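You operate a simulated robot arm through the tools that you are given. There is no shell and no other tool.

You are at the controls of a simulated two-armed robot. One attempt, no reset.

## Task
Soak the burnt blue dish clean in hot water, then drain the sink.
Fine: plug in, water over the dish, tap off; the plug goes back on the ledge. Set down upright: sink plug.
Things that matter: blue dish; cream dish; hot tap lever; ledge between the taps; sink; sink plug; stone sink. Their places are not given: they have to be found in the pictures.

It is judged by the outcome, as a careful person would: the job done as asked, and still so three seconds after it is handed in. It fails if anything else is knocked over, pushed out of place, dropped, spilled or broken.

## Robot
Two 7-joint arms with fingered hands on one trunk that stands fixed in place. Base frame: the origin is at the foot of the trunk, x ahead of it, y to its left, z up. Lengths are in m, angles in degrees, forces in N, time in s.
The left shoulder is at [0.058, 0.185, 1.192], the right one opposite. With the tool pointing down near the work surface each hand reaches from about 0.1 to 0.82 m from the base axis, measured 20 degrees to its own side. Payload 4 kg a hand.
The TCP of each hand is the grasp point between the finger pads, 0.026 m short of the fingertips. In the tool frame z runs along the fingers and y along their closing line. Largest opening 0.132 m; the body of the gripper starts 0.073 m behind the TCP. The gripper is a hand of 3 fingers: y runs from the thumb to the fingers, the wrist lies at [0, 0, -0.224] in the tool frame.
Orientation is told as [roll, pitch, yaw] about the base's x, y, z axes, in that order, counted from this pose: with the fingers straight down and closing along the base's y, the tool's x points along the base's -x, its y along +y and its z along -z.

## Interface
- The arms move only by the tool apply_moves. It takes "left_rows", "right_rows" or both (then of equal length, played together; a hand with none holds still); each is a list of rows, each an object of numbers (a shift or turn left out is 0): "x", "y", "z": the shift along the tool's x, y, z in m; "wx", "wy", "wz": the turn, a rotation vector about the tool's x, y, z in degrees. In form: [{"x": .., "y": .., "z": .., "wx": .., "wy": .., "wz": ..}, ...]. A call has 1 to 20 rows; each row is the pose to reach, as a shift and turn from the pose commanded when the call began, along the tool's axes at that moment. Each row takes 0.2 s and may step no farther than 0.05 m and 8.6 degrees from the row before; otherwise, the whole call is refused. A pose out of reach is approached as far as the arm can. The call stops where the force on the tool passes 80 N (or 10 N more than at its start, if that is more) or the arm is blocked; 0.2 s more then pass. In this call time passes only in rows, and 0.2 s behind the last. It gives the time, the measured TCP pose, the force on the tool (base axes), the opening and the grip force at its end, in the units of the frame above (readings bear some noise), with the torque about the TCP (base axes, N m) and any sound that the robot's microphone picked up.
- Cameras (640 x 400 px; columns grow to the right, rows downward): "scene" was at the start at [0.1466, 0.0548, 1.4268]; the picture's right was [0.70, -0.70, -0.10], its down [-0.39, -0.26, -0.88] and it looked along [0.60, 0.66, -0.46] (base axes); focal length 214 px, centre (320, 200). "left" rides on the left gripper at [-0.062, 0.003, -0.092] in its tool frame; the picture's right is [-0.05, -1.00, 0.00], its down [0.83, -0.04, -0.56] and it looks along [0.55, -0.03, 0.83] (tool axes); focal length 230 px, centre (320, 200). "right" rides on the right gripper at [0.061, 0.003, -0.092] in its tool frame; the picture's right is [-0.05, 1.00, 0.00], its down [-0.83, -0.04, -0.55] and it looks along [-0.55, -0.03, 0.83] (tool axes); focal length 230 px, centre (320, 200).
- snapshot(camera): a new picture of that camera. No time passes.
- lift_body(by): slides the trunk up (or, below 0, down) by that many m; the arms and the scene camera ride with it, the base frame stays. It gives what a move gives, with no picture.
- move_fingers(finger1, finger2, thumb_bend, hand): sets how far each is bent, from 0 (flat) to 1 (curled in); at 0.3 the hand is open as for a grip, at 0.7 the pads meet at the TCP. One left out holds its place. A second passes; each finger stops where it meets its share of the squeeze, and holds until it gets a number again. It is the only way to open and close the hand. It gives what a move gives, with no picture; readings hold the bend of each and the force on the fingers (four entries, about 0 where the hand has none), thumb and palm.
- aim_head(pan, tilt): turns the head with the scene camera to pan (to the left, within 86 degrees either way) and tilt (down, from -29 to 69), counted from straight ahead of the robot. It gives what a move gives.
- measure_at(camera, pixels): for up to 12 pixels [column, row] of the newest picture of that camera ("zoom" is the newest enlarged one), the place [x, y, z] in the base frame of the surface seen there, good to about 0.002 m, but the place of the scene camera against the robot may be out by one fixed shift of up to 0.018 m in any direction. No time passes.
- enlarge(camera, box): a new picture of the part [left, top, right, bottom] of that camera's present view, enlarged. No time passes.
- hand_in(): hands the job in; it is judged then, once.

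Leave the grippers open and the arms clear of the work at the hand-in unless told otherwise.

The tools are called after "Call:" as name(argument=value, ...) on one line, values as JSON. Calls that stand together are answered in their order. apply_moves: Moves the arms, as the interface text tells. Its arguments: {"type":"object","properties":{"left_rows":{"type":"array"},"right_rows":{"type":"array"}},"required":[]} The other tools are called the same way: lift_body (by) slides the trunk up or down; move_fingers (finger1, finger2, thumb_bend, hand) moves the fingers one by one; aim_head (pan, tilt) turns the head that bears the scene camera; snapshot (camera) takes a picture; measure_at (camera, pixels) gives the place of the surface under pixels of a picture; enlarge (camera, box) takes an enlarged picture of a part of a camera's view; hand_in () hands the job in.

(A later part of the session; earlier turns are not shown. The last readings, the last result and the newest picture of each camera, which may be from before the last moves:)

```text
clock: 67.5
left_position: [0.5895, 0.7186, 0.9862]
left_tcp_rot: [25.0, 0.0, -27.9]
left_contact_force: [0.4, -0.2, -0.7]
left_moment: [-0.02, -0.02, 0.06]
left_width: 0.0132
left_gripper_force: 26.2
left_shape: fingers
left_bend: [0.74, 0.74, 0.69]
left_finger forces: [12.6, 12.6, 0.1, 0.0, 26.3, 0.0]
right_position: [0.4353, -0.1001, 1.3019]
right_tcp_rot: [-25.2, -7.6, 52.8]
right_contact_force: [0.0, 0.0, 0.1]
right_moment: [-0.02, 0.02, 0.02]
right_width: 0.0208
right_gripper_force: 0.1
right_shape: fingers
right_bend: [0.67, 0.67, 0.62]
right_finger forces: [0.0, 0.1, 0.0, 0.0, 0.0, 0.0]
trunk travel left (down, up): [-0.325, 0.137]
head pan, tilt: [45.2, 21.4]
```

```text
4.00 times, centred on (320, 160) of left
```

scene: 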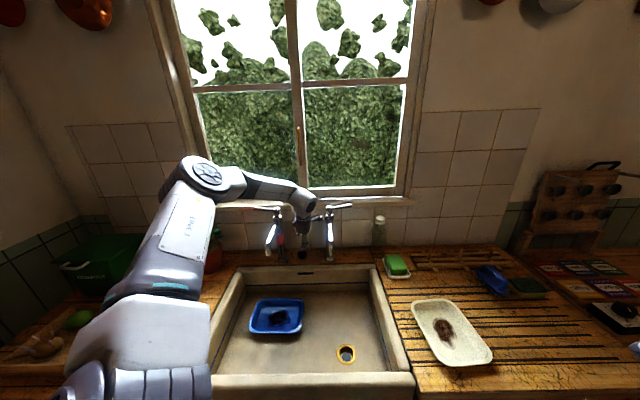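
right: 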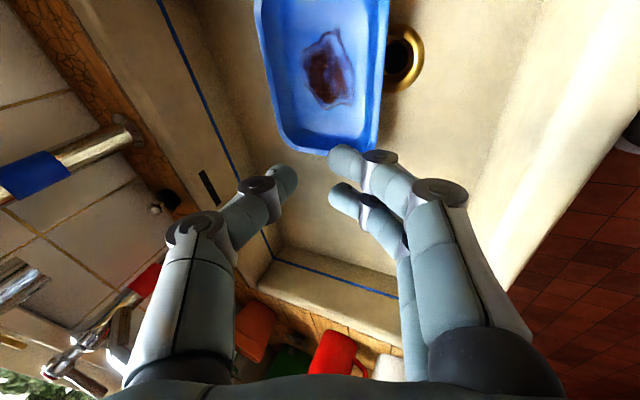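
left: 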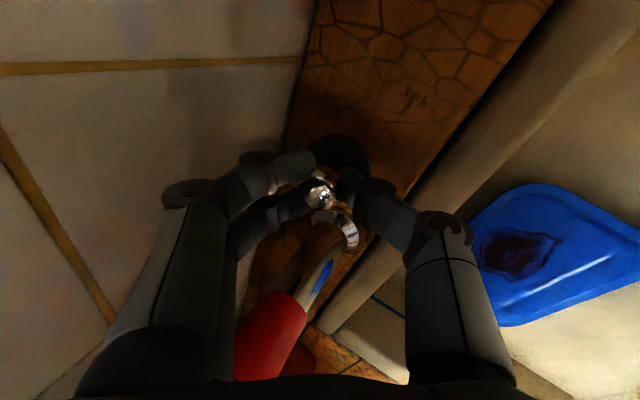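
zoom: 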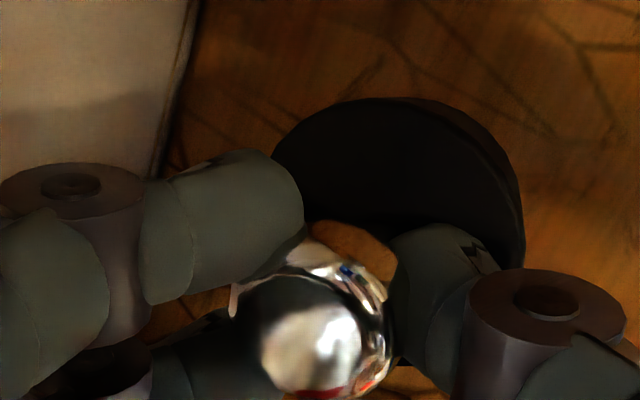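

The plug is held firmly and upright relative to the world. I'll back out along the tool axis between the spouts, then straight away from the wall.

Call:
apply_moves(left_rows=[{"z": -0.04}, {"z": -0.08}, {"z": -0.12}, {"z": -0.16}, {"z": -0.2}, {"x": 0.0118, "y": -0.0347, "z": -0.2162}, {"x": 0.0235, "y": -0.0693, "z": -0.2323}, {"x": 0.0353, "y": -0.104, "z": -0.2485}, {"x": 0.047, "y": -0.1386, "z": -0.2646}, {"x": 0.0588, "y": -0.1733, "z": -0.2808}])

Call:
snapshot(camera="scene")

Call:
snapshot(camera="left")

```text
clock: 69.7
left_position: [0.4057, 0.5033, 1.1681]
left_tcp_rot: [25.1, -0.1, -27.9]
left_contact_force: [-1.1, 0.0, -0.1]
left_moment: [0.02, -0.02, -0.01]
left_width: 0.0128
left_gripper_force: 27.0
left_shape: fingers
left_bend: [0.75, 0.74, 0.69]
left_finger forces: [14.1, 14.0, 0.1, 0.0, 26.2, 0.0]
right_position: [0.4345, -0.1005, 1.3031]
right_tcp_rot: [-25.0, -7.6, 52.9]
right_contact_force: [0.3, 0.1, -0.7]
right_moment: [-0.02, 0.01, -0.02]
right_width: 0.0204
right_gripper_force: 0.0
right_shape: fingers
right_bend: [0.67, 0.67, 0.62]
right_finger forces: [0.1, 0.0, 0.1, 0.1, 0.1, 0.0]
trunk travel left (down, up): [-0.325, 0.137]
head pan, tilt: [45.2, 21.4]
```

```text
taken
```

scene: 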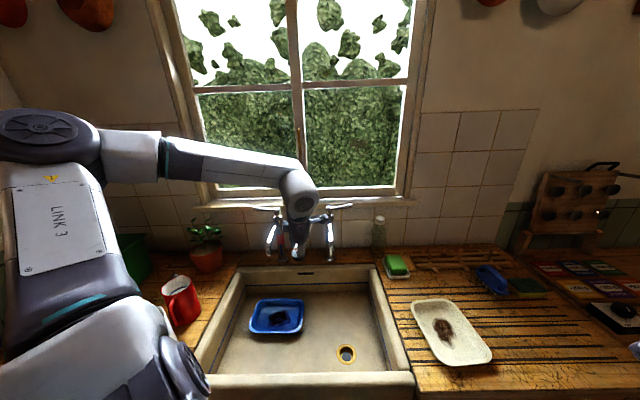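

```text
taken
```

left: 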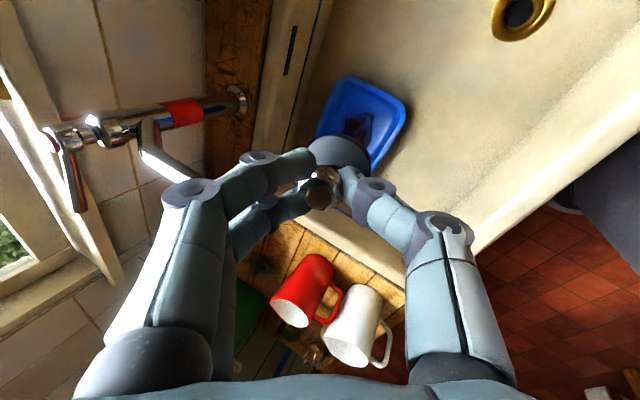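

The plug is still firmly held: knob at (322,190), body at (338,150). Now moving to above the drain at z≈1.0.

Call:
apply_moves(left_rows=[{"x": -0.0194, "y": -0.0301, "z": 0.0169}, {"x": -0.0387, "y": -0.0603, "z": 0.0337}, {"x": -0.0581, "y": -0.0904, "z": 0.0506}, {"x": -0.0774, "y": -0.1205, "z": 0.0674}, {"x": -0.0968, "y": -0.1507, "z": 0.0843}, {"x": -0.1161, "y": -0.1808, "z": 0.1011}])

Call:
snapshot(camera="left")

Call:
enlarge(camera="scene", box=[280, 230, 400, 380])

```text
clock: 71.1
left_position: [0.4553, 0.3395, 0.9979]
left_tcp_rot: [24.9, 0.1, -27.9]
left_contact_force: [0.4, 0.4, -1.2]
left_moment: [0.01, 0.04, -0.01]
left_width: 0.0129
left_gripper_force: 26.0
left_shape: fingers
left_bend: [0.75, 0.75, 0.69]
left_finger forces: [14.6, 14.1, 0.0, 0.0, 22.9, 0.0]
right_position: [0.4374, -0.1009, 1.301]
right_tcp_rot: [-25.1, -7.7, 52.9]
right_contact_force: [-0.6, 0.0, 0.4]
right_moment: [-0.02, 0.04, -0.02]
right_width: 0.0206
right_gripper_force: 0.0
right_shape: fingers
right_bend: [0.67, 0.67, 0.62]
right_finger forces: [0.1, 0.0, 0.0, 0.1, 0.0, 0.1]
trunk travel left (down, up): [-0.325, 0.137]
head pan, tilt: [45.2, 21.4]
```

```text
taken
```

left: 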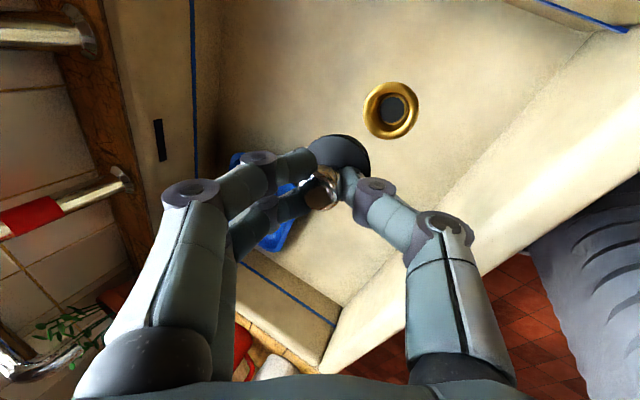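

```text
2.67 times, centred on (340, 305) of scene
```

zoom: 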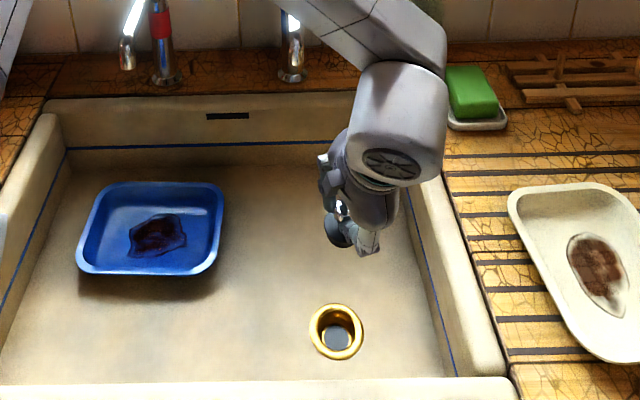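

I'll enlarge the plug to verify whether it hangs upright, and measure the drain with the left camera.

Call:
enlarge(camera="scene", box=[384, 280, 448, 336])

Call:
enlarge(camera="scene", box=[392, 296, 432, 330])

Call:
enlarge(camera="left", box=[280, 70, 440, 220])

```text
7.14 times, centred on (416, 308) of scene
```

zoom: 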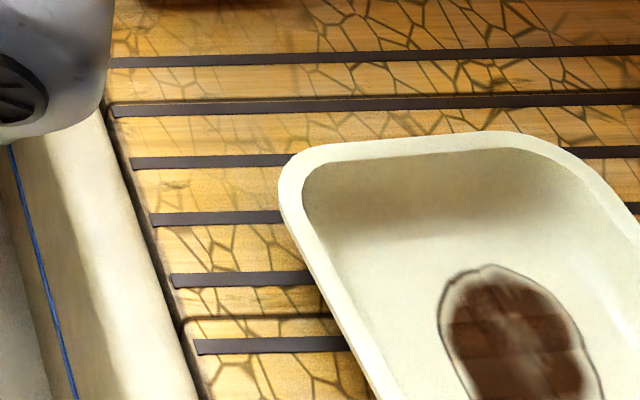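

```text
11.76 times, centred on (412, 313) of scene
```

zoom: 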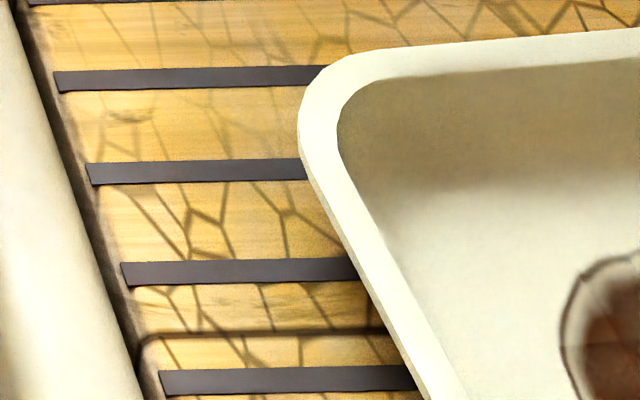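

```text
2.67 times, centred on (360, 145) of left
```

zoom: 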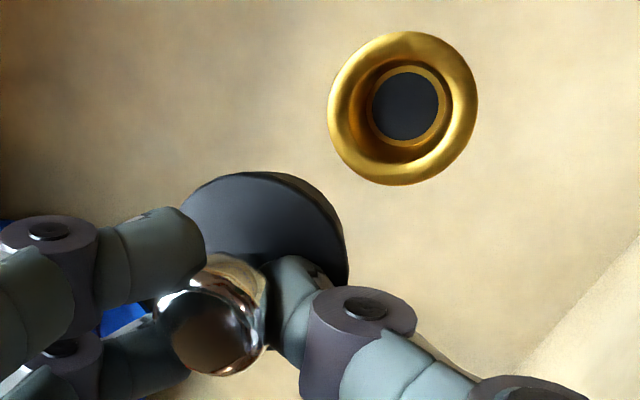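

The knob-to-body offset in the hand view matches that on the ledge, so the plug should be upright. I'll double-check from the scene camera near (347,314).

Call:
enlarge(camera="scene", box=[320, 292, 384, 332])

Call:
measure_at(camera="left", pixels=[[404, 105], [418, 110], [364, 112], [392, 83], [388, 138], [375, 111], [407, 108], [330, 145], [345, 140], [360, 165], [310, 150]])

```text
10.00 times, centred on (352, 312) of scene
```

zoom: 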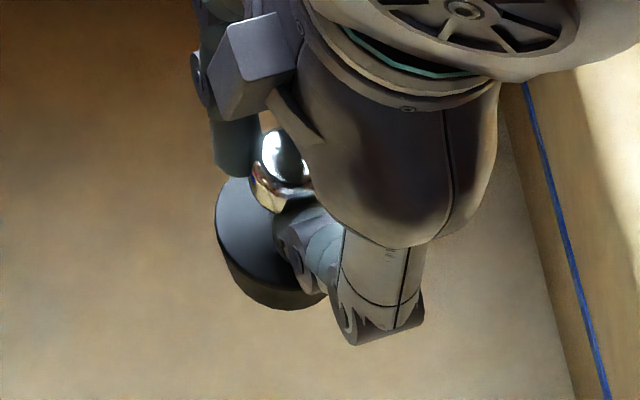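

```text
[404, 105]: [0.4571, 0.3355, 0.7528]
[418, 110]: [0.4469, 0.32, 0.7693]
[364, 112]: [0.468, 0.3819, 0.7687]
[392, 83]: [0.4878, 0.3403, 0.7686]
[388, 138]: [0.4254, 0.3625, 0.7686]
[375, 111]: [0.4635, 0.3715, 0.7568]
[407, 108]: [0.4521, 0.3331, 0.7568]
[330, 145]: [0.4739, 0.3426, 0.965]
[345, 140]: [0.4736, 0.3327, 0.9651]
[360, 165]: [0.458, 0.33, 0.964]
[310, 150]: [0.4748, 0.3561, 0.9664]
```

The plug hangs upright: its top face is level at z≈0.965. The drain centre from the left camera is (0.457, 0.351). I'll measure the plug body and knob edges to get its exact centre in the hand.

Call:
measure_at(camera="left", pixels=[[339, 137], [367, 160], [313, 147], [350, 142], [325, 139], [318, 188], [305, 186], [332, 188], [319, 175], [318, 203]])

```text
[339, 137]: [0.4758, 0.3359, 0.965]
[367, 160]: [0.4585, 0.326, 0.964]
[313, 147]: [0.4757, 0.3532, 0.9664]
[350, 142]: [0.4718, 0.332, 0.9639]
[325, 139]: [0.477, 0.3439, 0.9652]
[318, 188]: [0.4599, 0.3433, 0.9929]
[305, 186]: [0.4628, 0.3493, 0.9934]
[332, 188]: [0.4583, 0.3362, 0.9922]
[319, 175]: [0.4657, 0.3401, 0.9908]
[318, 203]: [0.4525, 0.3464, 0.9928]
```

The plug's body centre in the hand is (0.458, 0.345), about 6 mm short of the drain centre. I'll turn the hand 20° so it stays clear of the front wall, correct the offset, and lower 0.15 m to just above the drain.

Call:
apply_moves(left_rows=[{"x": 0.0002, "y": -0.0147, "z": 0.0345, "wy": 2.11, "wz": -4.53}, {"x": 0.0004, "y": -0.0295, "z": 0.0691, "wy": 4.23, "wz": -9.05}, {"x": 0.0006, "y": -0.0442, "z": 0.1036, "wy": 6.34, "wz": -13.58}, {"x": 0.0008, "y": -0.0589, "z": 0.1381, "wy": 8.45, "wz": -18.1}])

Call:
snapshot(camera="left")

Call:
enlarge(camera="left", box=[260, 90, 420, 220])

Call:
enlarge(camera="scene", box=[300, 310, 396, 370])

```text
clock: 72.1
left_position: [0.4493, 0.3543, 0.864]
left_tcp_rot: [24.9, 0.0, -7.8]
left_contact_force: [0.1, -0.1, -0.7]
left_moment: [-0.01, 0.0, -0.01]
left_width: 0.0127
left_gripper_force: 25.8
left_shape: fingers
left_bend: [0.75, 0.75, 0.69]
left_finger forces: [14.6, 14.4, 0.0, 0.0, 22.7, 0.0]
left hand out of reach, approached as far as the arm can: row 4
right_position: [0.4374, -0.0989, 1.3019]
right_tcp_rot: [-25.1, -7.6, 53.0]
right_contact_force: [0.6, 0.0, -0.5]
right_moment: [-0.01, 0.02, -0.02]
right_width: 0.0205
right_gripper_force: 0.0
right_shape: fingers
right_bend: [0.67, 0.67, 0.62]
right_finger forces: [0.0, 0.0, 0.0, 0.1, 0.0, 0.0]
trunk travel left (down, up): [-0.325, 0.137]
head pan, tilt: [45.2, 21.4]
```

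```text
taken
```

left: 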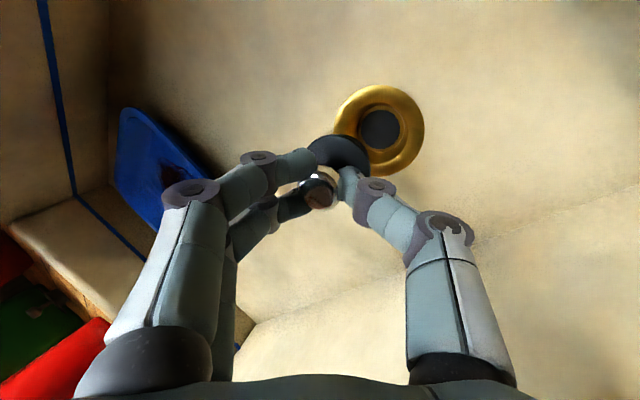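

```text
3.08 times, centred on (340, 155) of left
```

zoom: 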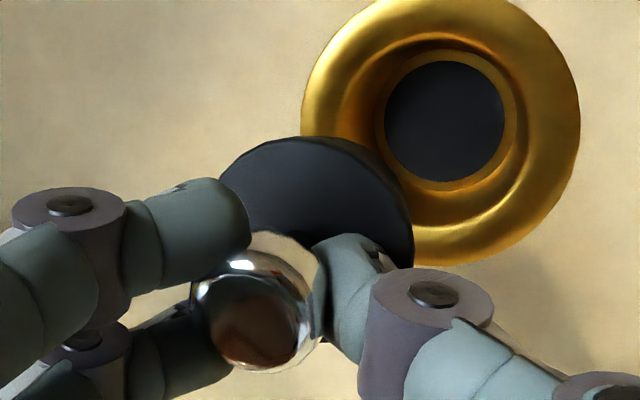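

```text
6.67 times, centred on (348, 340) of scene
```

zoom: 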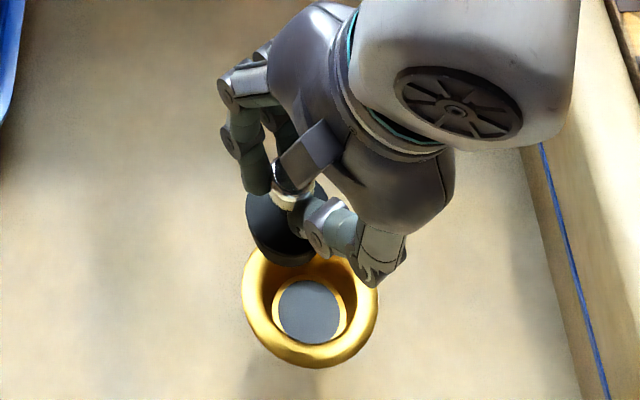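

The arm ran out of reach low down with the trunk raised, stopping at z 0.864. I'll raise the hand 0.08 m, bring the trunk back down 0.1 m, and align again.

Call:
apply_moves(left_rows=[{"y": 0.0168, "z": -0.0363}, {"y": 0.0337, "z": -0.0726}])

Call:
lift_body(by=-0.1)

Call:
snapshot(camera="left")

Call:
enlarge(camera="left", box=[260, 90, 420, 220])

```text
clock: 72.7
left_position: [0.4485, 0.3534, 0.9445]
left_tcp_rot: [25.0, 0.0, -7.8]
left_contact_force: [-0.4, 0.4, -0.2]
left_moment: [-0.02, 0.02, 0.0]
left_width: 0.0131
left_gripper_force: 25.8
left_shape: fingers
left_bend: [0.75, 0.75, 0.69]
left_finger forces: [14.7, 14.5, 0.0, 0.0, 22.7, 0.0]
right_position: [0.4351, -0.1, 1.3034]
right_tcp_rot: [-25.1, -7.7, 53.0]
right_contact_force: [1.0, -0.4, -0.6]
right_moment: [-0.01, -0.03, 0.01]
right_width: 0.0207
right_gripper_force: 0.1
right_shape: fingers
right_bend: [0.67, 0.67, 0.62]
right_finger forces: [0.0, 0.0, 0.0, 0.0, 0.0, 0.1]
trunk travel left (down, up): [-0.325, 0.137]
head pan, tilt: [45.2, 21.4]
```

```text
clock: 74.1
left_position: [0.4484, 0.3539, 0.8442]
left_tcp_rot: [25.0, -0.1, -8.0]
left_contact_force: [0.0, 0.2, -0.7]
left_moment: [-0.06, 0.03, -0.01]
left_width: 0.0127
left_gripper_force: 26.1
left_shape: fingers
left_bend: [0.75, 0.75, 0.69]
left_finger forces: [14.7, 14.5, 0.0, 0.0, 22.5, 0.0]
right_position: [0.4349, -0.1004, 1.203]
right_tcp_rot: [-25.1, -7.7, 52.9]
right_contact_force: [0.4, 0.5, -0.1]
right_moment: [-0.06, -0.01, 0.02]
right_width: 0.0206
right_gripper_force: 0.1
right_shape: fingers
right_bend: [0.67, 0.67, 0.62]
right_finger forces: [0.0, 0.1, 0.0, 0.0, 0.0, 0.1]
trunk travel left (down, up): [-0.225, 0.237]
head pan, tilt: [45.2, 21.4]
```

```text
taken
```

left: 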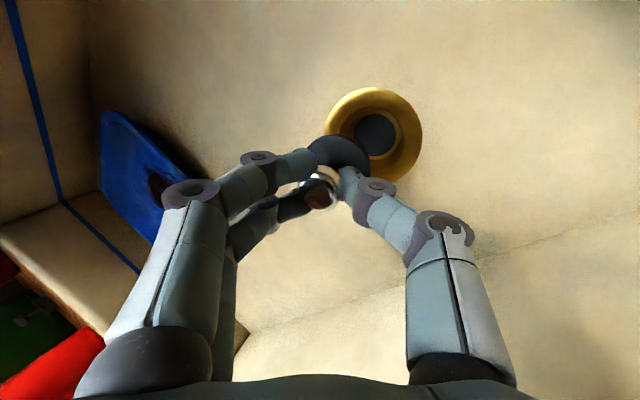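

```text
3.08 times, centred on (340, 155) of left
```

zoom: 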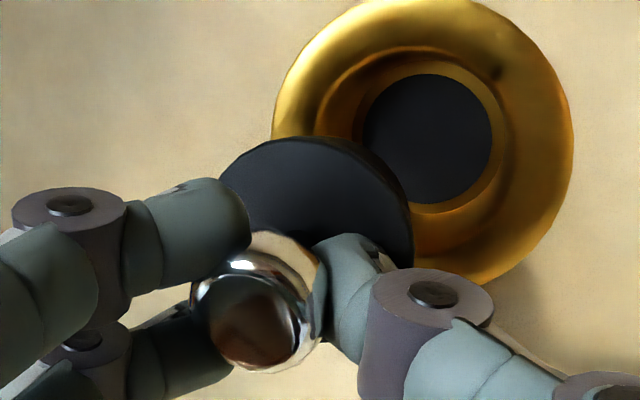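

The plug is now just above the drain. I'll measure its body edge, the knob and the ring to compute the offset.

Call:
measure_at(camera="zoom", pixels=[[310, 145], [245, 168], [372, 172], [400, 225], [345, 152], [282, 105], [565, 130], [485, 278], [428, 138], [370, 130], [488, 140], [430, 205]])

Call:
measure_at(camera="zoom", pixels=[[205, 310], [300, 305], [250, 262], [252, 358], [345, 55], [500, 25], [550, 210], [410, 235], [290, 200], [340, 215]])

```text
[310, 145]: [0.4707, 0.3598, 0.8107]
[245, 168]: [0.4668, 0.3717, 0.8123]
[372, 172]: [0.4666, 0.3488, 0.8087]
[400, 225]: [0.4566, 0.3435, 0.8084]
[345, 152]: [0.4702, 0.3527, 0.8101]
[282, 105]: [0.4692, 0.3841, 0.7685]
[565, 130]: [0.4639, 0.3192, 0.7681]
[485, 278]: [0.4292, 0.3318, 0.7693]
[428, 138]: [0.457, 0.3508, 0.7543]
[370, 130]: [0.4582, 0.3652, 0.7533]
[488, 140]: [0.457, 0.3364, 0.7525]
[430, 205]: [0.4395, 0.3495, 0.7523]
```

```text
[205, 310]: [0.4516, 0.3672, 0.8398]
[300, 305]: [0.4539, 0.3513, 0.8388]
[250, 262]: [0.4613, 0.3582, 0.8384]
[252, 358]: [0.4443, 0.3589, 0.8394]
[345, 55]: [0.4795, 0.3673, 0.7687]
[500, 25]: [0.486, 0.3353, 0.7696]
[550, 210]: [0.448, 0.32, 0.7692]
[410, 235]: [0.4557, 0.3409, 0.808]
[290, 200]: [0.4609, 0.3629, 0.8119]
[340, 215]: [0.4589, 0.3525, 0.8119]
```

The drain centre is (0.457, 0.351). The plug centre is ≈(0.452, 0.3605) and tips about 6°. I'll straighten the hand by 6° and shift it to line up.

Call:
apply_moves(left_rows=[{"x": -0.0032, "y": -0.0021, "z": -0.001, "wx": 3}, {"x": -0.0064, "y": -0.0042, "z": -0.002, "wx": 6}])

Call:
enlarge(camera="left", box=[260, 90, 420, 220])

Call:
measure_at(camera="zoom", pixels=[[310, 145], [245, 168], [372, 172], [400, 225], [345, 152], [290, 200], [340, 215], [205, 310], [300, 305], [250, 262], [252, 358]])

```text
clock: 74.7
left_position: [0.4546, 0.3486, 0.8443]
left_tcp_rot: [19.0, 0.0, -8.0]
left_contact_force: [1.0, -0.2, 0.4]
left_moment: [0.0, 0.02, 0.01]
left_width: 0.0128
left_gripper_force: 26.1
left_shape: fingers
left_bend: [0.75, 0.75, 0.69]
left_finger forces: [14.7, 14.5, 0.0, 0.0, 22.8, 0.1]
right_position: [0.4347, -0.1001, 1.2025]
right_tcp_rot: [-25.2, -7.7, 53.0]
right_contact_force: [-0.3, 0.2, 0.4]
right_moment: [0.01, 0.03, 0.0]
right_width: 0.0205
right_gripper_force: 0.0
right_shape: fingers
right_bend: [0.67, 0.67, 0.62]
right_finger forces: [0.0, 0.1, 0.0, 0.0, 0.0, 0.0]
trunk travel left (down, up): [-0.225, 0.237]
head pan, tilt: [45.2, 21.4]
```

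```text
3.08 times, centred on (340, 155) of left
```

zoom: 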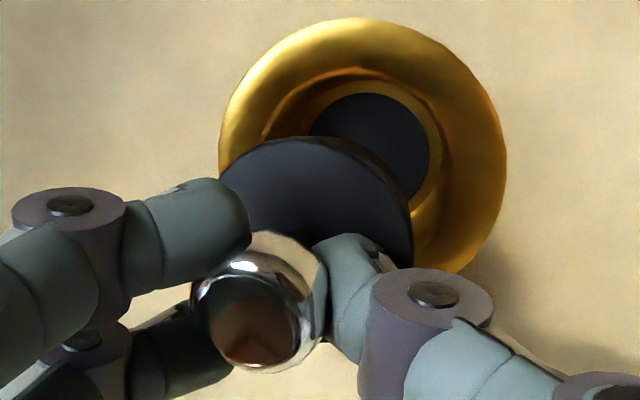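

```text
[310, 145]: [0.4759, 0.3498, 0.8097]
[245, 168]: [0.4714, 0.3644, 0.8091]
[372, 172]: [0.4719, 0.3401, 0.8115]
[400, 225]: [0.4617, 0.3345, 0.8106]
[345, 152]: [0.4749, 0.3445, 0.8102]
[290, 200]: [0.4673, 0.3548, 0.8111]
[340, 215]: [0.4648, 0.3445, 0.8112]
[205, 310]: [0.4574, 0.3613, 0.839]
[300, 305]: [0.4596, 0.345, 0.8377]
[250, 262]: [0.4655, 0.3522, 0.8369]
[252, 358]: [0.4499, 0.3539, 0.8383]
```

The plug is level now with its centre at (0.4578, 0.3527), within 2 mm of the drain. I'll correct that and lower 0.03 m into the hole.

Call:
apply_moves(left_rows=[{"x": 0.0006, "y": -0.0041, "z": 0.0066}, {"x": 0.0006, "y": -0.0066, "z": 0.0136}, {"x": 0.0006, "y": -0.009, "z": 0.0207}, {"x": 0.0006, "y": -0.0115, "z": 0.0278}])

Call:
enlarge(camera="left", box=[260, 90, 420, 220])

Call:
enlarge(camera="scene", box=[308, 290, 388, 340])

```text
clock: 75.7
left_position: [0.4537, 0.3472, 0.8139]
left_tcp_rot: [19.0, 0.1, -7.9]
left_contact_force: [-0.2, 0.1, -1.3]
left_moment: [0.01, -0.02, -0.02]
left_width: 0.0125
left_gripper_force: 26.2
left_shape: fingers
left_bend: [0.75, 0.75, 0.69]
left_finger forces: [14.9, 14.6, 0.0, 0.1, 22.9, 0.1]
right_position: [0.4366, -0.0999, 1.2017]
right_tcp_rot: [-25.2, -7.6, 52.9]
right_contact_force: [-0.3, -0.2, 0.5]
right_moment: [0.0, 0.0, 0.01]
right_width: 0.0205
right_gripper_force: 0.0
right_shape: fingers
right_bend: [0.67, 0.67, 0.62]
right_finger forces: [0.1, 0.0, 0.0, 0.1, 0.0, 0.0]
trunk travel left (down, up): [-0.225, 0.237]
head pan, tilt: [45.2, 21.4]
```

```text
3.08 times, centred on (340, 155) of left
```

zoom: 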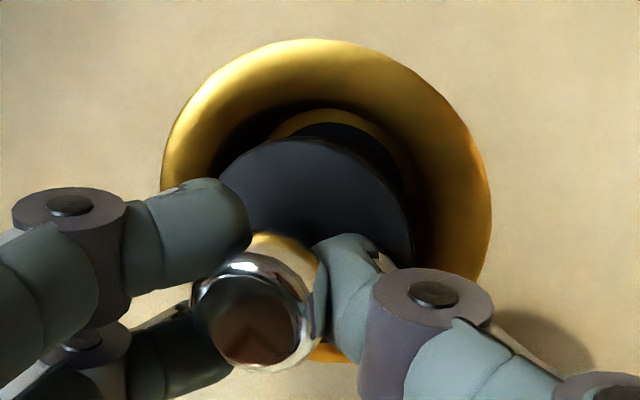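

```text
8.00 times, centred on (348, 315) of scene
```

zoom: 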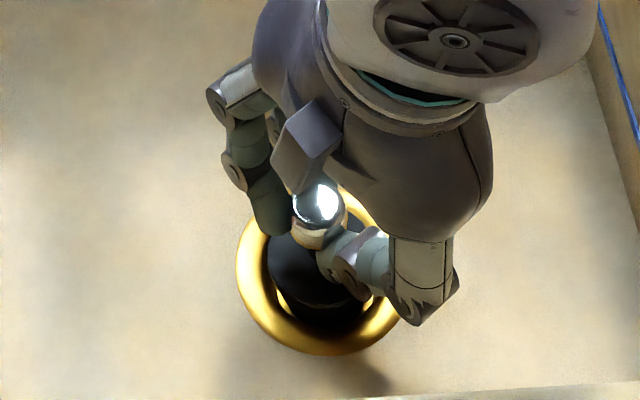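

There's no contact yet; the plug is inside the ring. I'll check centring once more.

Call:
enlarge(camera="left", box=[260, 90, 420, 220])

Call:
measure_at(camera="zoom", pixels=[[310, 145], [245, 168], [372, 175], [400, 225], [345, 152], [168, 150], [488, 190], [320, 45], [475, 265], [250, 262], [252, 358], [205, 310]])

```text
3.08 times, centred on (340, 155) of left
```

zoom: 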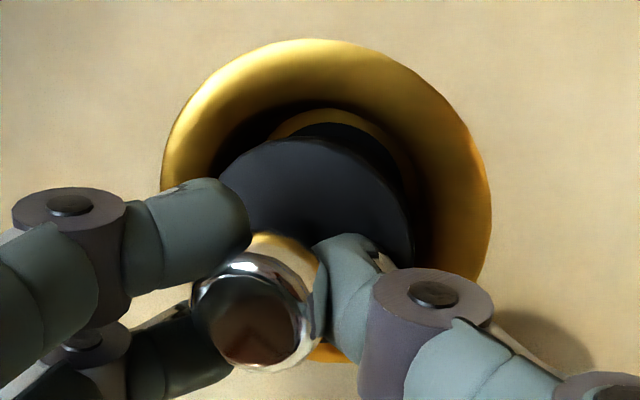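

```text
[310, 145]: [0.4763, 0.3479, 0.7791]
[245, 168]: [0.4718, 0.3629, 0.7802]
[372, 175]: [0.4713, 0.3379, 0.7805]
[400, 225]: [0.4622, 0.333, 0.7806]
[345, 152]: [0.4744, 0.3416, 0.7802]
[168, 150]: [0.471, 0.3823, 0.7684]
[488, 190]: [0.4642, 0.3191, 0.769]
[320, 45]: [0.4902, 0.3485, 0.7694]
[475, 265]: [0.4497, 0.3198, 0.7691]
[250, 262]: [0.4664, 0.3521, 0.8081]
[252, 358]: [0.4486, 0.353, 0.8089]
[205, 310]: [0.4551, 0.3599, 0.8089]
```

Centring is within 1 mm. Lowering another 0.01 m in small steps.

Call:
apply_moves(left_rows=[{"y": -0.0008, "z": 0.0024}, {"y": -0.0016, "z": 0.0047}, {"y": -0.0024, "z": 0.0071}, {"y": -0.0033, "z": 0.0095}])

```text
clock: 76.7
left_position: [0.4539, 0.3478, 0.8047]
left_tcp_rot: [19.1, 0.0, -7.8]
left_contact_force: [-0.3, -0.6, 0.8]
left_moment: [0.0, -0.01, -0.02]
left_width: 0.0126
left_gripper_force: 27.5
left_shape: fingers
left_bend: [0.75, 0.75, 0.69]
left_finger forces: [15.4, 15.0, 0.1, 0.0, 24.2, 0.0]
right_position: [0.4366, -0.0999, 1.2027]
right_tcp_rot: [-25.2, -7.6, 52.9]
right_contact_force: [-0.2, -0.5, -0.1]
right_moment: [-0.01, 0.0, 0.0]
right_width: 0.0204
right_gripper_force: 0.2
right_shape: fingers
right_bend: [0.67, 0.67, 0.62]
right_finger forces: [0.0, 0.0, 0.1, 0.0, 0.0, 0.0]
trunk travel left (down, up): [-0.225, 0.237]
head pan, tilt: [45.2, 21.4]
```

Force is about +0.8 N, so contact is just beginning (z 0.8047). I'll go down in 2 mm steps.

Call:
apply_moves(left_rows=[{"y": -0.0007, "z": 0.0019}, {"y": -0.0013, "z": 0.0038}])

Call:
enlarge(camera="left", box=[260, 90, 420, 220])

```text
clock: 77.3
left_position: [0.4545, 0.3458, 0.8023]
left_tcp_rot: [19.1, -0.2, -7.9]
left_contact_force: [-0.7, -1.0, 20.3]
left_moment: [0.07, 0.0, -0.03]
left_width: 0.012
left_gripper_force: 33.0
left_shape: fingers
left_bend: [0.76, 0.76, 0.71]
left_finger forces: [18.1, 18.0, 0.1, 0.0, 30.1, 0.0]
right_position: [0.4344, -0.1016, 1.2038]
right_tcp_rot: [-25.1, -7.8, 52.9]
right_contact_force: [-0.8, 0.1, 0.1]
right_moment: [0.03, 0.01, 0.0]
right_width: 0.0204
right_gripper_force: 0.0
right_shape: fingers
right_bend: [0.67, 0.67, 0.62]
right_finger forces: [0.0, 0.0, 0.0, 0.0, 0.1, 0.0]
trunk travel left (down, up): [-0.225, 0.237]
head pan, tilt: [45.2, 21.4]
```

```text
3.08 times, centred on (340, 155) of left
```

zoom: 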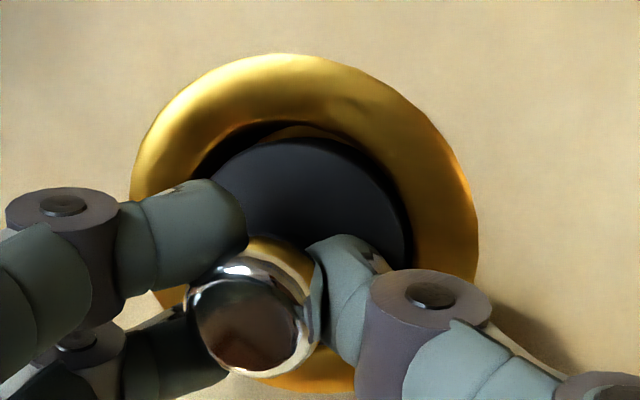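

The plug has bottomed (20 N). I'll measure its top face against the ring, then release gently.

Call:
measure_at(camera="zoom", pixels=[[310, 150], [250, 175], [375, 185], [400, 230], [320, 200], [150, 190], [460, 200], [280, 65], [250, 300], [250, 270], [250, 362], [200, 310]])

Call:
move_fingers(hand="left", finger1=0.6, finger2=0.6, thumb_bend=0.6)

Call:
enlarge(camera="left", box=[260, 90, 420, 220])

```text
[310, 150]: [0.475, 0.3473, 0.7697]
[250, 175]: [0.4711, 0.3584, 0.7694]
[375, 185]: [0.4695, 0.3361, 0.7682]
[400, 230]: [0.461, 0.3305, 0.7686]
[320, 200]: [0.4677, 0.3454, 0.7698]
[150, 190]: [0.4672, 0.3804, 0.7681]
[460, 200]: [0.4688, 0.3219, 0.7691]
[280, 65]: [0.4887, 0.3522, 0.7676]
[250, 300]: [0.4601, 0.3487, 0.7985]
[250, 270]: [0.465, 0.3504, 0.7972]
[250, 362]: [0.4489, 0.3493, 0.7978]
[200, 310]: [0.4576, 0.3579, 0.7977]
```

```text
clock: 78.3
left_position: [0.4547, 0.3446, 0.8016]
left_tcp_rot: [19.1, -0.2, -8.0]
left_contact_force: [1.8, -11.5, 26.9]
left_moment: [-0.35, -0.12, 0.02]
left_width: 0.024
left_gripper_force: 19.6
left_shape: fingers
left_bend: [0.6, 0.6, 0.67]
left_finger forces: [0.1, 0.0, 0.1, 0.1, 39.1, 0.1]
right_position: [0.4342, -0.1025, 1.2042]
right_tcp_rot: [-25.1, -7.8, 52.9]
right_contact_force: [-0.7, 0.2, 0.5]
right_moment: [-0.03, -0.02, -0.01]
right_width: 0.0205
right_gripper_force: 0.0
right_shape: fingers
right_bend: [0.67, 0.67, 0.62]
right_finger forces: [0.1, 0.0, 0.0, 0.0, 0.0, 0.0]
trunk travel left (down, up): [-0.225, 0.237]
head pan, tilt: [45.2, 21.4]
```

```text
3.08 times, centred on (340, 155) of left
```

zoom: 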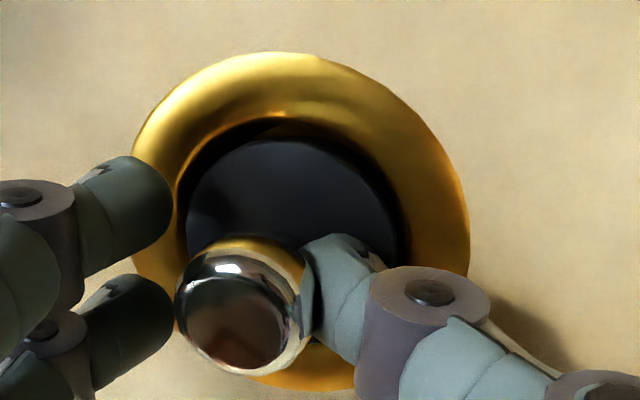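

The plug top is flush with the ring (≈0.769). The thumb is wedged (39 N) because the arm presses down, so I'll ease up 3 mm and let the thumb open.

Call:
apply_moves(left_rows=[{"y": 0.001, "z": -0.0028}])

Call:
move_fingers(hand="left", finger1=0.58, finger2=0.58, thumb_bend=0.6)

Call:
enlarge(camera="left", box=[260, 90, 420, 220])

```text
clock: 78.7
left_position: [0.455, 0.3461, 0.8031]
left_tcp_rot: [19.1, 0.1, -7.9]
left_contact_force: [6.4, -8.7, 19.9]
left_moment: [-0.34, -0.26, 0.04]
left_width: 0.0259
left_gripper_force: 16.7
left_shape: fingers
left_bend: [0.6, 0.6, 0.65]
left_finger forces: [0.0, 0.0, 0.0, 0.0, 32.9, 0.1]
right_position: [0.4366, -0.1014, 1.2015]
right_tcp_rot: [-25.1, -7.7, 52.9]
right_contact_force: [0.1, -0.1, 0.1]
right_moment: [-0.01, 0.01, 0.01]
right_width: 0.021
right_gripper_force: 0.1
right_shape: fingers
right_bend: [0.67, 0.67, 0.62]
right_finger forces: [0.1, 0.0, 0.0, 0.1, 0.1, 0.0]
trunk travel left (down, up): [-0.225, 0.237]
head pan, tilt: [45.2, 21.4]
```

```text
clock: 79.7
left_position: [0.4546, 0.345, 0.8033]
left_tcp_rot: [19.1, 0.0, -7.9]
left_contact_force: [5.9, -5.7, 16.8]
left_moment: [-0.22, -0.21, 0.03]
left_width: 0.0306
left_gripper_force: 15.0
left_shape: fingers
left_bend: [0.57, 0.57, 0.65]
left_finger forces: [0.0, 0.0, 0.0, 0.0, 28.9, 0.0]
right_position: [0.4361, -0.1018, 1.2024]
right_tcp_rot: [-25.1, -7.8, 52.9]
right_contact_force: [-0.1, 0.1, -1.4]
right_moment: [-0.01, 0.02, 0.0]
right_width: 0.0207
right_gripper_force: 0.0
right_shape: fingers
right_bend: [0.67, 0.67, 0.62]
right_finger forces: [0.1, 0.0, 0.0, 0.0, 0.0, 0.0]
trunk travel left (down, up): [-0.225, 0.237]
head pan, tilt: [45.2, 21.4]
```

```text
3.08 times, centred on (340, 155) of left
```

zoom: 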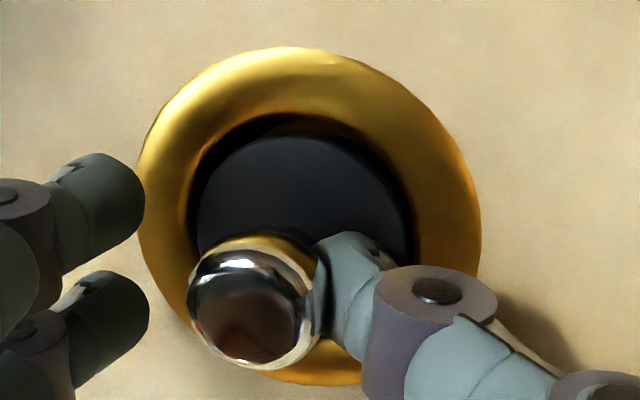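

The fingers are open but the thumb still presses on the ring (29 N). I'll raise another 4 mm, then open the thumb.

Call:
apply_moves(left_rows=[{"y": 0.0007, "z": -0.0019}, {"y": 0.0015, "z": -0.0042}])

Call:
enlarge(camera="left", box=[260, 90, 420, 220])

```text
clock: 80.3
left_position: [0.4521, 0.3476, 0.8073]
left_tcp_rot: [19.1, 0.2, -7.9]
left_contact_force: [3.1, -0.2, 6.3]
left_moment: [-0.05, -0.07, 0.04]
left_width: 0.0344
left_gripper_force: 4.5
left_shape: fingers
left_bend: [0.57, 0.57, 0.62]
left_finger forces: [0.0, 0.0, 0.0, 0.1, 9.6, 0.0]
right_position: [0.4356, -0.1, 1.2032]
right_tcp_rot: [-25.1, -7.5, 52.9]
right_contact_force: [-0.1, 0.2, -0.2]
right_moment: [-0.01, 0.02, 0.01]
right_width: 0.0205
right_gripper_force: 0.1
right_shape: fingers
right_bend: [0.67, 0.67, 0.62]
right_finger forces: [0.0, 0.0, 0.0, 0.0, 0.0, 0.1]
trunk travel left (down, up): [-0.225, 0.237]
head pan, tilt: [45.2, 21.4]
```

```text
3.08 times, centred on (340, 155) of left
```

zoom: 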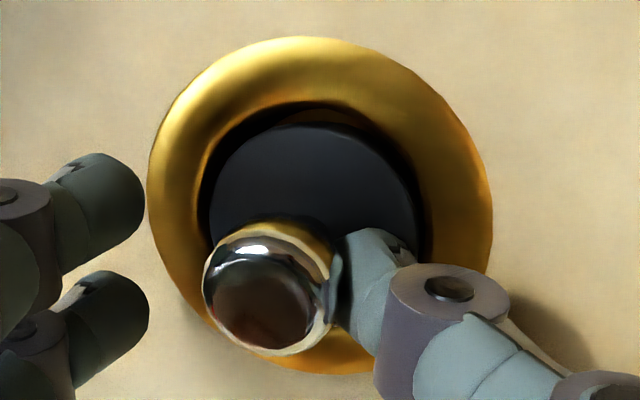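

Force is down to 6 N. I'll rise 0.03 m, shifted slightly back so the thumb leaves the knob, then open the hand.

Call:
apply_moves(left_rows=[{"y": 0.0, "z": -0.01}, {"y": 0.0025, "z": -0.02}, {"y": 0.0051, "z": -0.03}])

Call:
move_fingers(hand="left", finger1=0.5, finger2=0.5, thumb_bend=0.5)

Call:
apply_moves(left_rows=[{"y": 0.013, "z": -0.0378}, {"y": 0.026, "z": -0.0756}, {"y": 0.039, "z": -0.1135}])

Call:
snapshot(camera="left")

Call:
snapshot(camera="scene")

```text
clock: 81.1
left_position: [0.4543, 0.3416, 0.8372]
left_tcp_rot: [19.0, 0.0, -7.9]
left_contact_force: [-0.2, -0.9, -0.6]
left_moment: [-0.02, -0.01, 0.01]
left_width: 0.039
left_gripper_force: 0.1
left_shape: fingers
left_bend: [0.57, 0.57, 0.6]
left_finger forces: [0.0, 0.1, 0.0, 0.0, 0.0, 0.0]
right_position: [0.4362, -0.0995, 1.2026]
right_tcp_rot: [-25.0, -7.6, 53.0]
right_contact_force: [0.0, 0.6, 0.4]
right_moment: [-0.02, -0.01, 0.02]
right_width: 0.0206
right_gripper_force: 0.1
right_shape: fingers
right_bend: [0.67, 0.67, 0.62]
right_finger forces: [0.0, 0.0, 0.0, 0.0, 0.0, 0.1]
trunk travel left (down, up): [-0.225, 0.237]
head pan, tilt: [45.2, 21.4]
```

```text
clock: 82.1
left_position: [0.4527, 0.3427, 0.8382]
left_tcp_rot: [18.9, 0.0, -7.9]
left_contact_force: [0.2, 0.0, -0.3]
left_moment: [0.03, 0.0, -0.01]
left_width: 0.067
left_gripper_force: 0.1
left_shape: fingers
left_bend: [0.5, 0.5, 0.5]
left_finger forces: [0.0, 0.1, 0.0, 0.1, 0.1, 0.0]
right_position: [0.4364, -0.1013, 1.203]
right_tcp_rot: [-25.1, -7.7, 52.9]
right_contact_force: [-0.6, 0.2, -0.2]
right_moment: [-0.01, -0.01, 0.01]
right_width: 0.0209
right_gripper_force: 0.0
right_shape: fingers
right_bend: [0.67, 0.67, 0.62]
right_finger forces: [0.1, 0.0, 0.0, 0.0, 0.0, 0.0]
trunk travel left (down, up): [-0.225, 0.237]
head pan, tilt: [45.2, 21.4]
```

```text
clock: 82.9
left_position: [0.4533, 0.3428, 0.957]
left_tcp_rot: [19.0, 0.0, -7.9]
left_contact_force: [0.4, -0.3, -0.3]
left_moment: [0.0, -0.04, 0.04]
left_width: 0.0672
left_gripper_force: 0.0
left_shape: fingers
left_bend: [0.5, 0.5, 0.5]
left_finger forces: [0.0, 0.1, 0.0, 0.0, 0.1, 0.0]
right_position: [0.4351, -0.1017, 1.2019]
right_tcp_rot: [-25.1, -7.7, 52.9]
right_contact_force: [-1.0, -0.2, 0.1]
right_moment: [0.0, 0.03, -0.05]
right_width: 0.0207
right_gripper_force: 0.0
right_shape: fingers
right_bend: [0.67, 0.67, 0.62]
right_finger forces: [0.1, 0.0, 0.1, 0.1, 0.0, 0.0]
trunk travel left (down, up): [-0.225, 0.237]
head pan, tilt: [45.2, 21.4]
```

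```text
taken
```

left: 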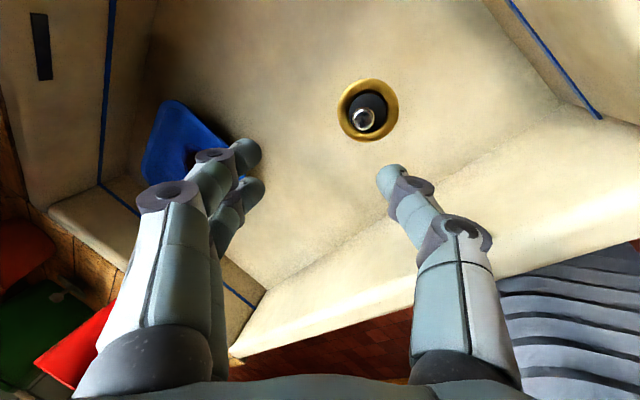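

```text
taken
```

scene: 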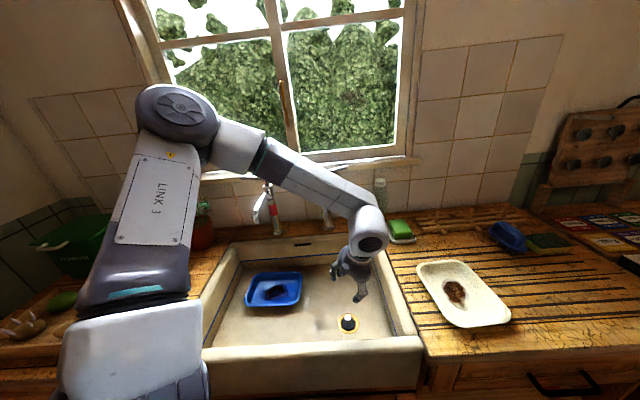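

The plug sits in the drain (369,110). I'll check that it is level and seated.

Call:
enlarge(camera="left", box=[328, 70, 408, 150])

Call:
measure_at(camera="left", pixels=[[362, 119], [355, 110], [370, 97], [382, 108], [345, 110], [395, 105], [366, 82], [365, 138], [362, 112]])

```text
5.00 times, centred on (368, 110) of left
```

zoom: 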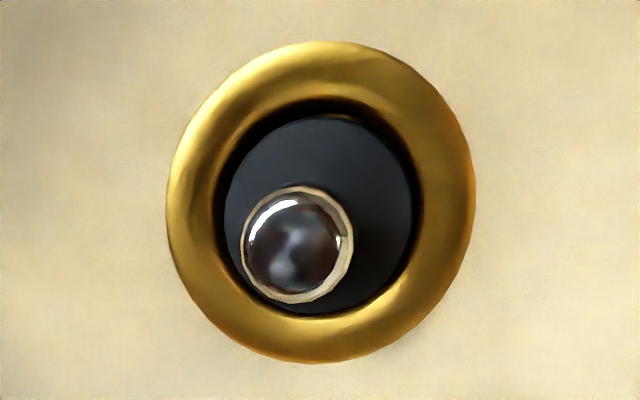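

```text
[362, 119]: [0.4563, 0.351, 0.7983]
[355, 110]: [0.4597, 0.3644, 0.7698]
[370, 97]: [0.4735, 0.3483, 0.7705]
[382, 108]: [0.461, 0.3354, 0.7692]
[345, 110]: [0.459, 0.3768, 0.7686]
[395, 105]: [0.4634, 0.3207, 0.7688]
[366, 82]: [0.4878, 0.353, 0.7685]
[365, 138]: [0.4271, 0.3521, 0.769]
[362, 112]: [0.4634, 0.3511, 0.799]
```

The plug is seated level and concentric. Next is the hot tap lever. I'll raise the left hand to z≈1.29 while turning it to face the wall, then go to a standoff above and in front of the lever.

Call:
apply_moves(left_rows=[{"y": 0.0136, "z": -0.0396, "wy": -1.51, "wz": 4.38}, {"y": 0.0273, "z": -0.0792, "wy": -3.01, "wz": 8.75}, {"y": 0.0409, "z": -0.1188, "wy": -4.52, "wz": 13.13}, {"y": 0.0546, "z": -0.1584, "wy": -6.03, "wz": 17.5}, {"y": 0.0682, "z": -0.1979, "wy": -7.53, "wz": 21.88}, {"y": 0.0818, "z": -0.2375, "wy": -9.04, "wz": 26.25}, {"y": 0.0955, "z": -0.2771, "wy": -10.54, "wz": 30.63}, {"y": 0.1091, "z": -0.3167, "wy": -12.05, "wz": 35}])

Call:
apply_moves(left_rows=[{"x": 0.0325, "y": 0.026, "z": 0.009, "wx": -0.9}, {"x": 0.065, "y": 0.052, "z": 0.0179, "wx": -1.8}, {"x": 0.0975, "y": 0.078, "z": 0.0269, "wx": -2.7}, {"x": 0.13, "y": 0.104, "z": 0.0358, "wx": -3.6}, {"x": 0.1625, "y": 0.13, "z": 0.0448, "wx": -4.5}, {"x": 0.195, "y": 0.156, "z": 0.0537, "wx": -5.4}, {"x": 0.2275, "y": 0.182, "z": 0.0627, "wx": -6.3}, {"x": 0.26, "y": 0.208, "z": 0.0716, "wx": -7.2}, {"x": 0.2925, "y": 0.234, "z": 0.0806, "wx": -8.1}, {"x": 0.325, "y": 0.26, "z": 0.0895, "wx": -9}])

Call:
snapshot(camera="left")

Call:
snapshot(camera="scene")

```text
clock: 84.7
left_position: [0.4518, 0.3418, 1.2919]
left_tcp_rot: [19.0, 0.1, -45.1]
left_contact_force: [-0.4, -0.2, 0.3]
left_moment: [0.0, 0.0, 0.02]
left_width: 0.0672
left_gripper_force: 0.1
left_shape: fingers
left_bend: [0.5, 0.5, 0.5]
left_finger forces: [0.0, 0.0, 0.0, 0.0, 0.0, 0.0]
right_position: [0.4359, -0.1008, 1.2024]
right_tcp_rot: [-25.0, -7.7, 52.9]
right_contact_force: [0.6, -0.1, 0.4]
right_moment: [-0.02, -0.01, -0.03]
right_width: 0.0208
right_gripper_force: 0.1
right_shape: fingers
right_bend: [0.67, 0.67, 0.62]
right_finger forces: [0.0, 0.0, 0.1, 0.0, 0.0, 0.1]
trunk travel left (down, up): [-0.225, 0.237]
head pan, tilt: [45.2, 21.4]
```

```text
clock: 86.9
left_position: [0.4178, 0.7684, 1.2922]
left_tcp_rot: [28.0, 0.0, -44.9]
left_contact_force: [-0.3, 0.7, -0.3]
left_moment: [-0.01, 0.02, 0.0]
left_width: 0.0673
left_gripper_force: 0.0
left_shape: fingers
left_bend: [0.5, 0.5, 0.5]
left_finger forces: [0.1, 0.0, 0.0, 0.0, 0.0, 0.0]
right_position: [0.4357, -0.0993, 1.203]
right_tcp_rot: [-25.0, -7.6, 52.9]
right_contact_force: [-1.0, -0.4, 0.4]
right_moment: [0.03, 0.03, -0.01]
right_width: 0.0206
right_gripper_force: 0.0
right_shape: fingers
right_bend: [0.67, 0.67, 0.62]
right_finger forces: [0.1, 0.0, 0.0, 0.0, 0.0, 0.0]
trunk travel left (down, up): [-0.225, 0.237]
head pan, tilt: [45.2, 21.4]
```

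```text
taken
```

left: 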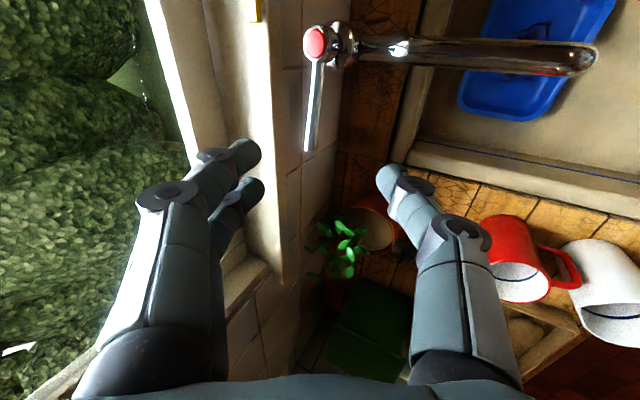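

```text
taken
```

scene: 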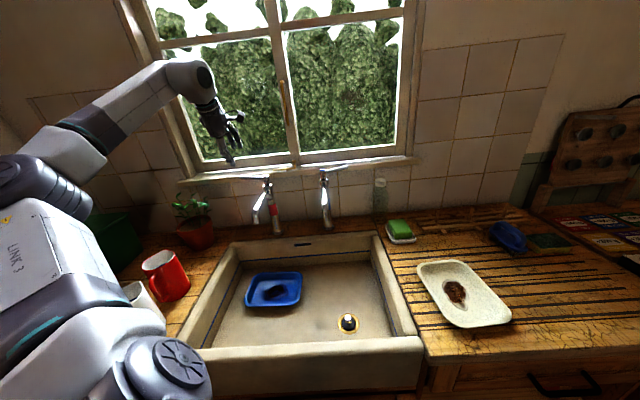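

A good view: the red cap at (316,43), the lever running down to (310,150), the spout pointing over the blue dish, and the window sill at the left. I'll measure lever, cap and sill.

Call:
measure_at(camera="left", pixels=[[316, 42], [317, 65], [315, 85], [313, 105], [311, 125], [310, 147], [275, 100], [280, 200], [250, 100], [285, 120], [590, 60], [350, 35]])

Call:
enlarge(camera="left", box=[240, 20, 400, 180])

```text
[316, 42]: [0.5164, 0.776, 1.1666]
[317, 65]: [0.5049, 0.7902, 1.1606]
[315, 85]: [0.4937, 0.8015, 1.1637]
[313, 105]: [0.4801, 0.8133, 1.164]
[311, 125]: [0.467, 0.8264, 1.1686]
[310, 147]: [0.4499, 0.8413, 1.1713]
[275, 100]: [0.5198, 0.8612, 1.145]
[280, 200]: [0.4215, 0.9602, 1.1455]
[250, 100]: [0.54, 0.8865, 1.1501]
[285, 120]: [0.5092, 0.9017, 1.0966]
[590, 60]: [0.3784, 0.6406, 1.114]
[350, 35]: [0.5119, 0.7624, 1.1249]
```

```text
2.50 times, centred on (320, 100) of left
```

zoom: 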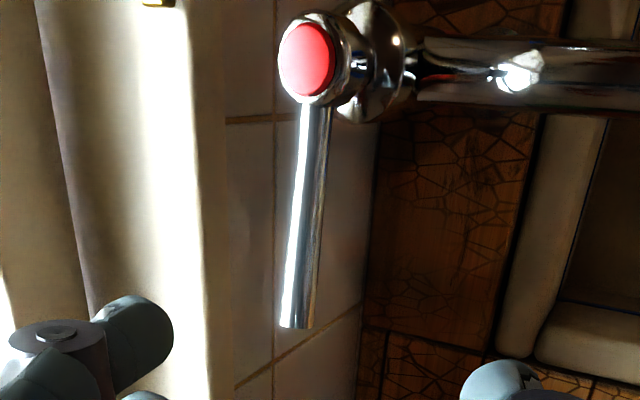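

Tap axis is at (0.5164, 0.776), the lever points left (−u), 0.093 m long, at z≈1.163. The sill's front edge is 5.7 cm behind it. I'll set the fingers at 0.57 and bring them down to straddle the lever 6.5 cm from the axis, first part of the way.

Call:
move_fingers(hand="left", finger1=0.57, finger2=0.57, thumb_bend=0.57)

Call:
apply_moves(left_rows=[{"x": 0.0003, "y": 0.002, "z": 0.035}, {"x": 0.0005, "y": 0.0035, "z": 0.07}, {"x": 0.0007, "y": 0.0045, "z": 0.1}])

Call:
snapshot(camera="left")

```text
clock: 87.9
left_position: [0.418, 0.7647, 1.2924]
left_tcp_rot: [28.0, 0.0, -44.9]
left_contact_force: [0.1, 0.5, -0.2]
left_moment: [0.0, -0.01, 0.02]
left_width: 0.0486
left_gripper_force: 0.1
left_shape: fingers
left_bend: [0.56, 0.56, 0.56]
left_finger forces: [0.1, 0.1, 0.1, 0.0, 0.0, 0.0]
right_position: [0.4361, -0.1007, 1.2027]
right_tcp_rot: [-25.1, -7.6, 52.8]
right_contact_force: [0.3, -0.6, -0.1]
right_moment: [0.02, 0.02, 0.02]
right_width: 0.0204
right_gripper_force: 0.1
right_shape: fingers
right_bend: [0.67, 0.67, 0.62]
right_finger forces: [0.0, 0.0, 0.0, 0.0, 0.0, 0.1]
trunk travel left (down, up): [-0.225, 0.237]
head pan, tilt: [45.2, 21.4]
```

```text
clock: 88.7
left_position: [0.4547, 0.8053, 1.2052]
left_tcp_rot: [28.0, 0.0, -44.9]
left_contact_force: [-0.2, 1.0, -0.5]
left_moment: [0.02, 0.02, 0.02]
left_width: 0.0482
left_gripper_force: 0.1
left_shape: fingers
left_bend: [0.56, 0.56, 0.56]
left_finger forces: [0.0, 0.1, 0.1, 0.0, 0.0, 0.0]
right_position: [0.4359, -0.0995, 1.2021]
right_tcp_rot: [-25.1, -7.6, 52.8]
right_contact_force: [0.4, 0.7, 0.6]
right_moment: [0.03, 0.02, -0.02]
right_width: 0.0207
right_gripper_force: 0.0
right_shape: fingers
right_bend: [0.67, 0.67, 0.62]
right_finger forces: [0.1, 0.0, 0.0, 0.1, 0.0, 0.1]
trunk travel left (down, up): [-0.225, 0.237]
head pan, tilt: [45.2, 21.4]
```

```text
taken
```

left: 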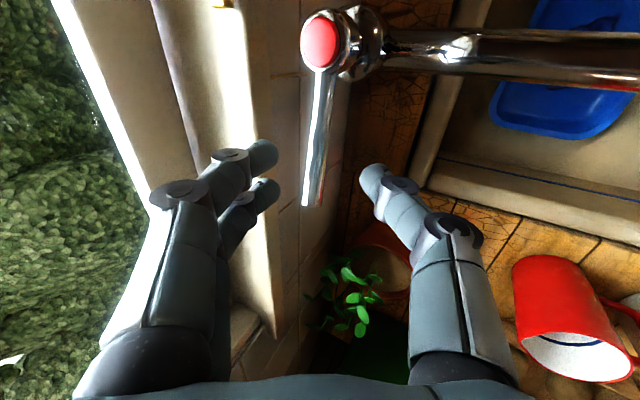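

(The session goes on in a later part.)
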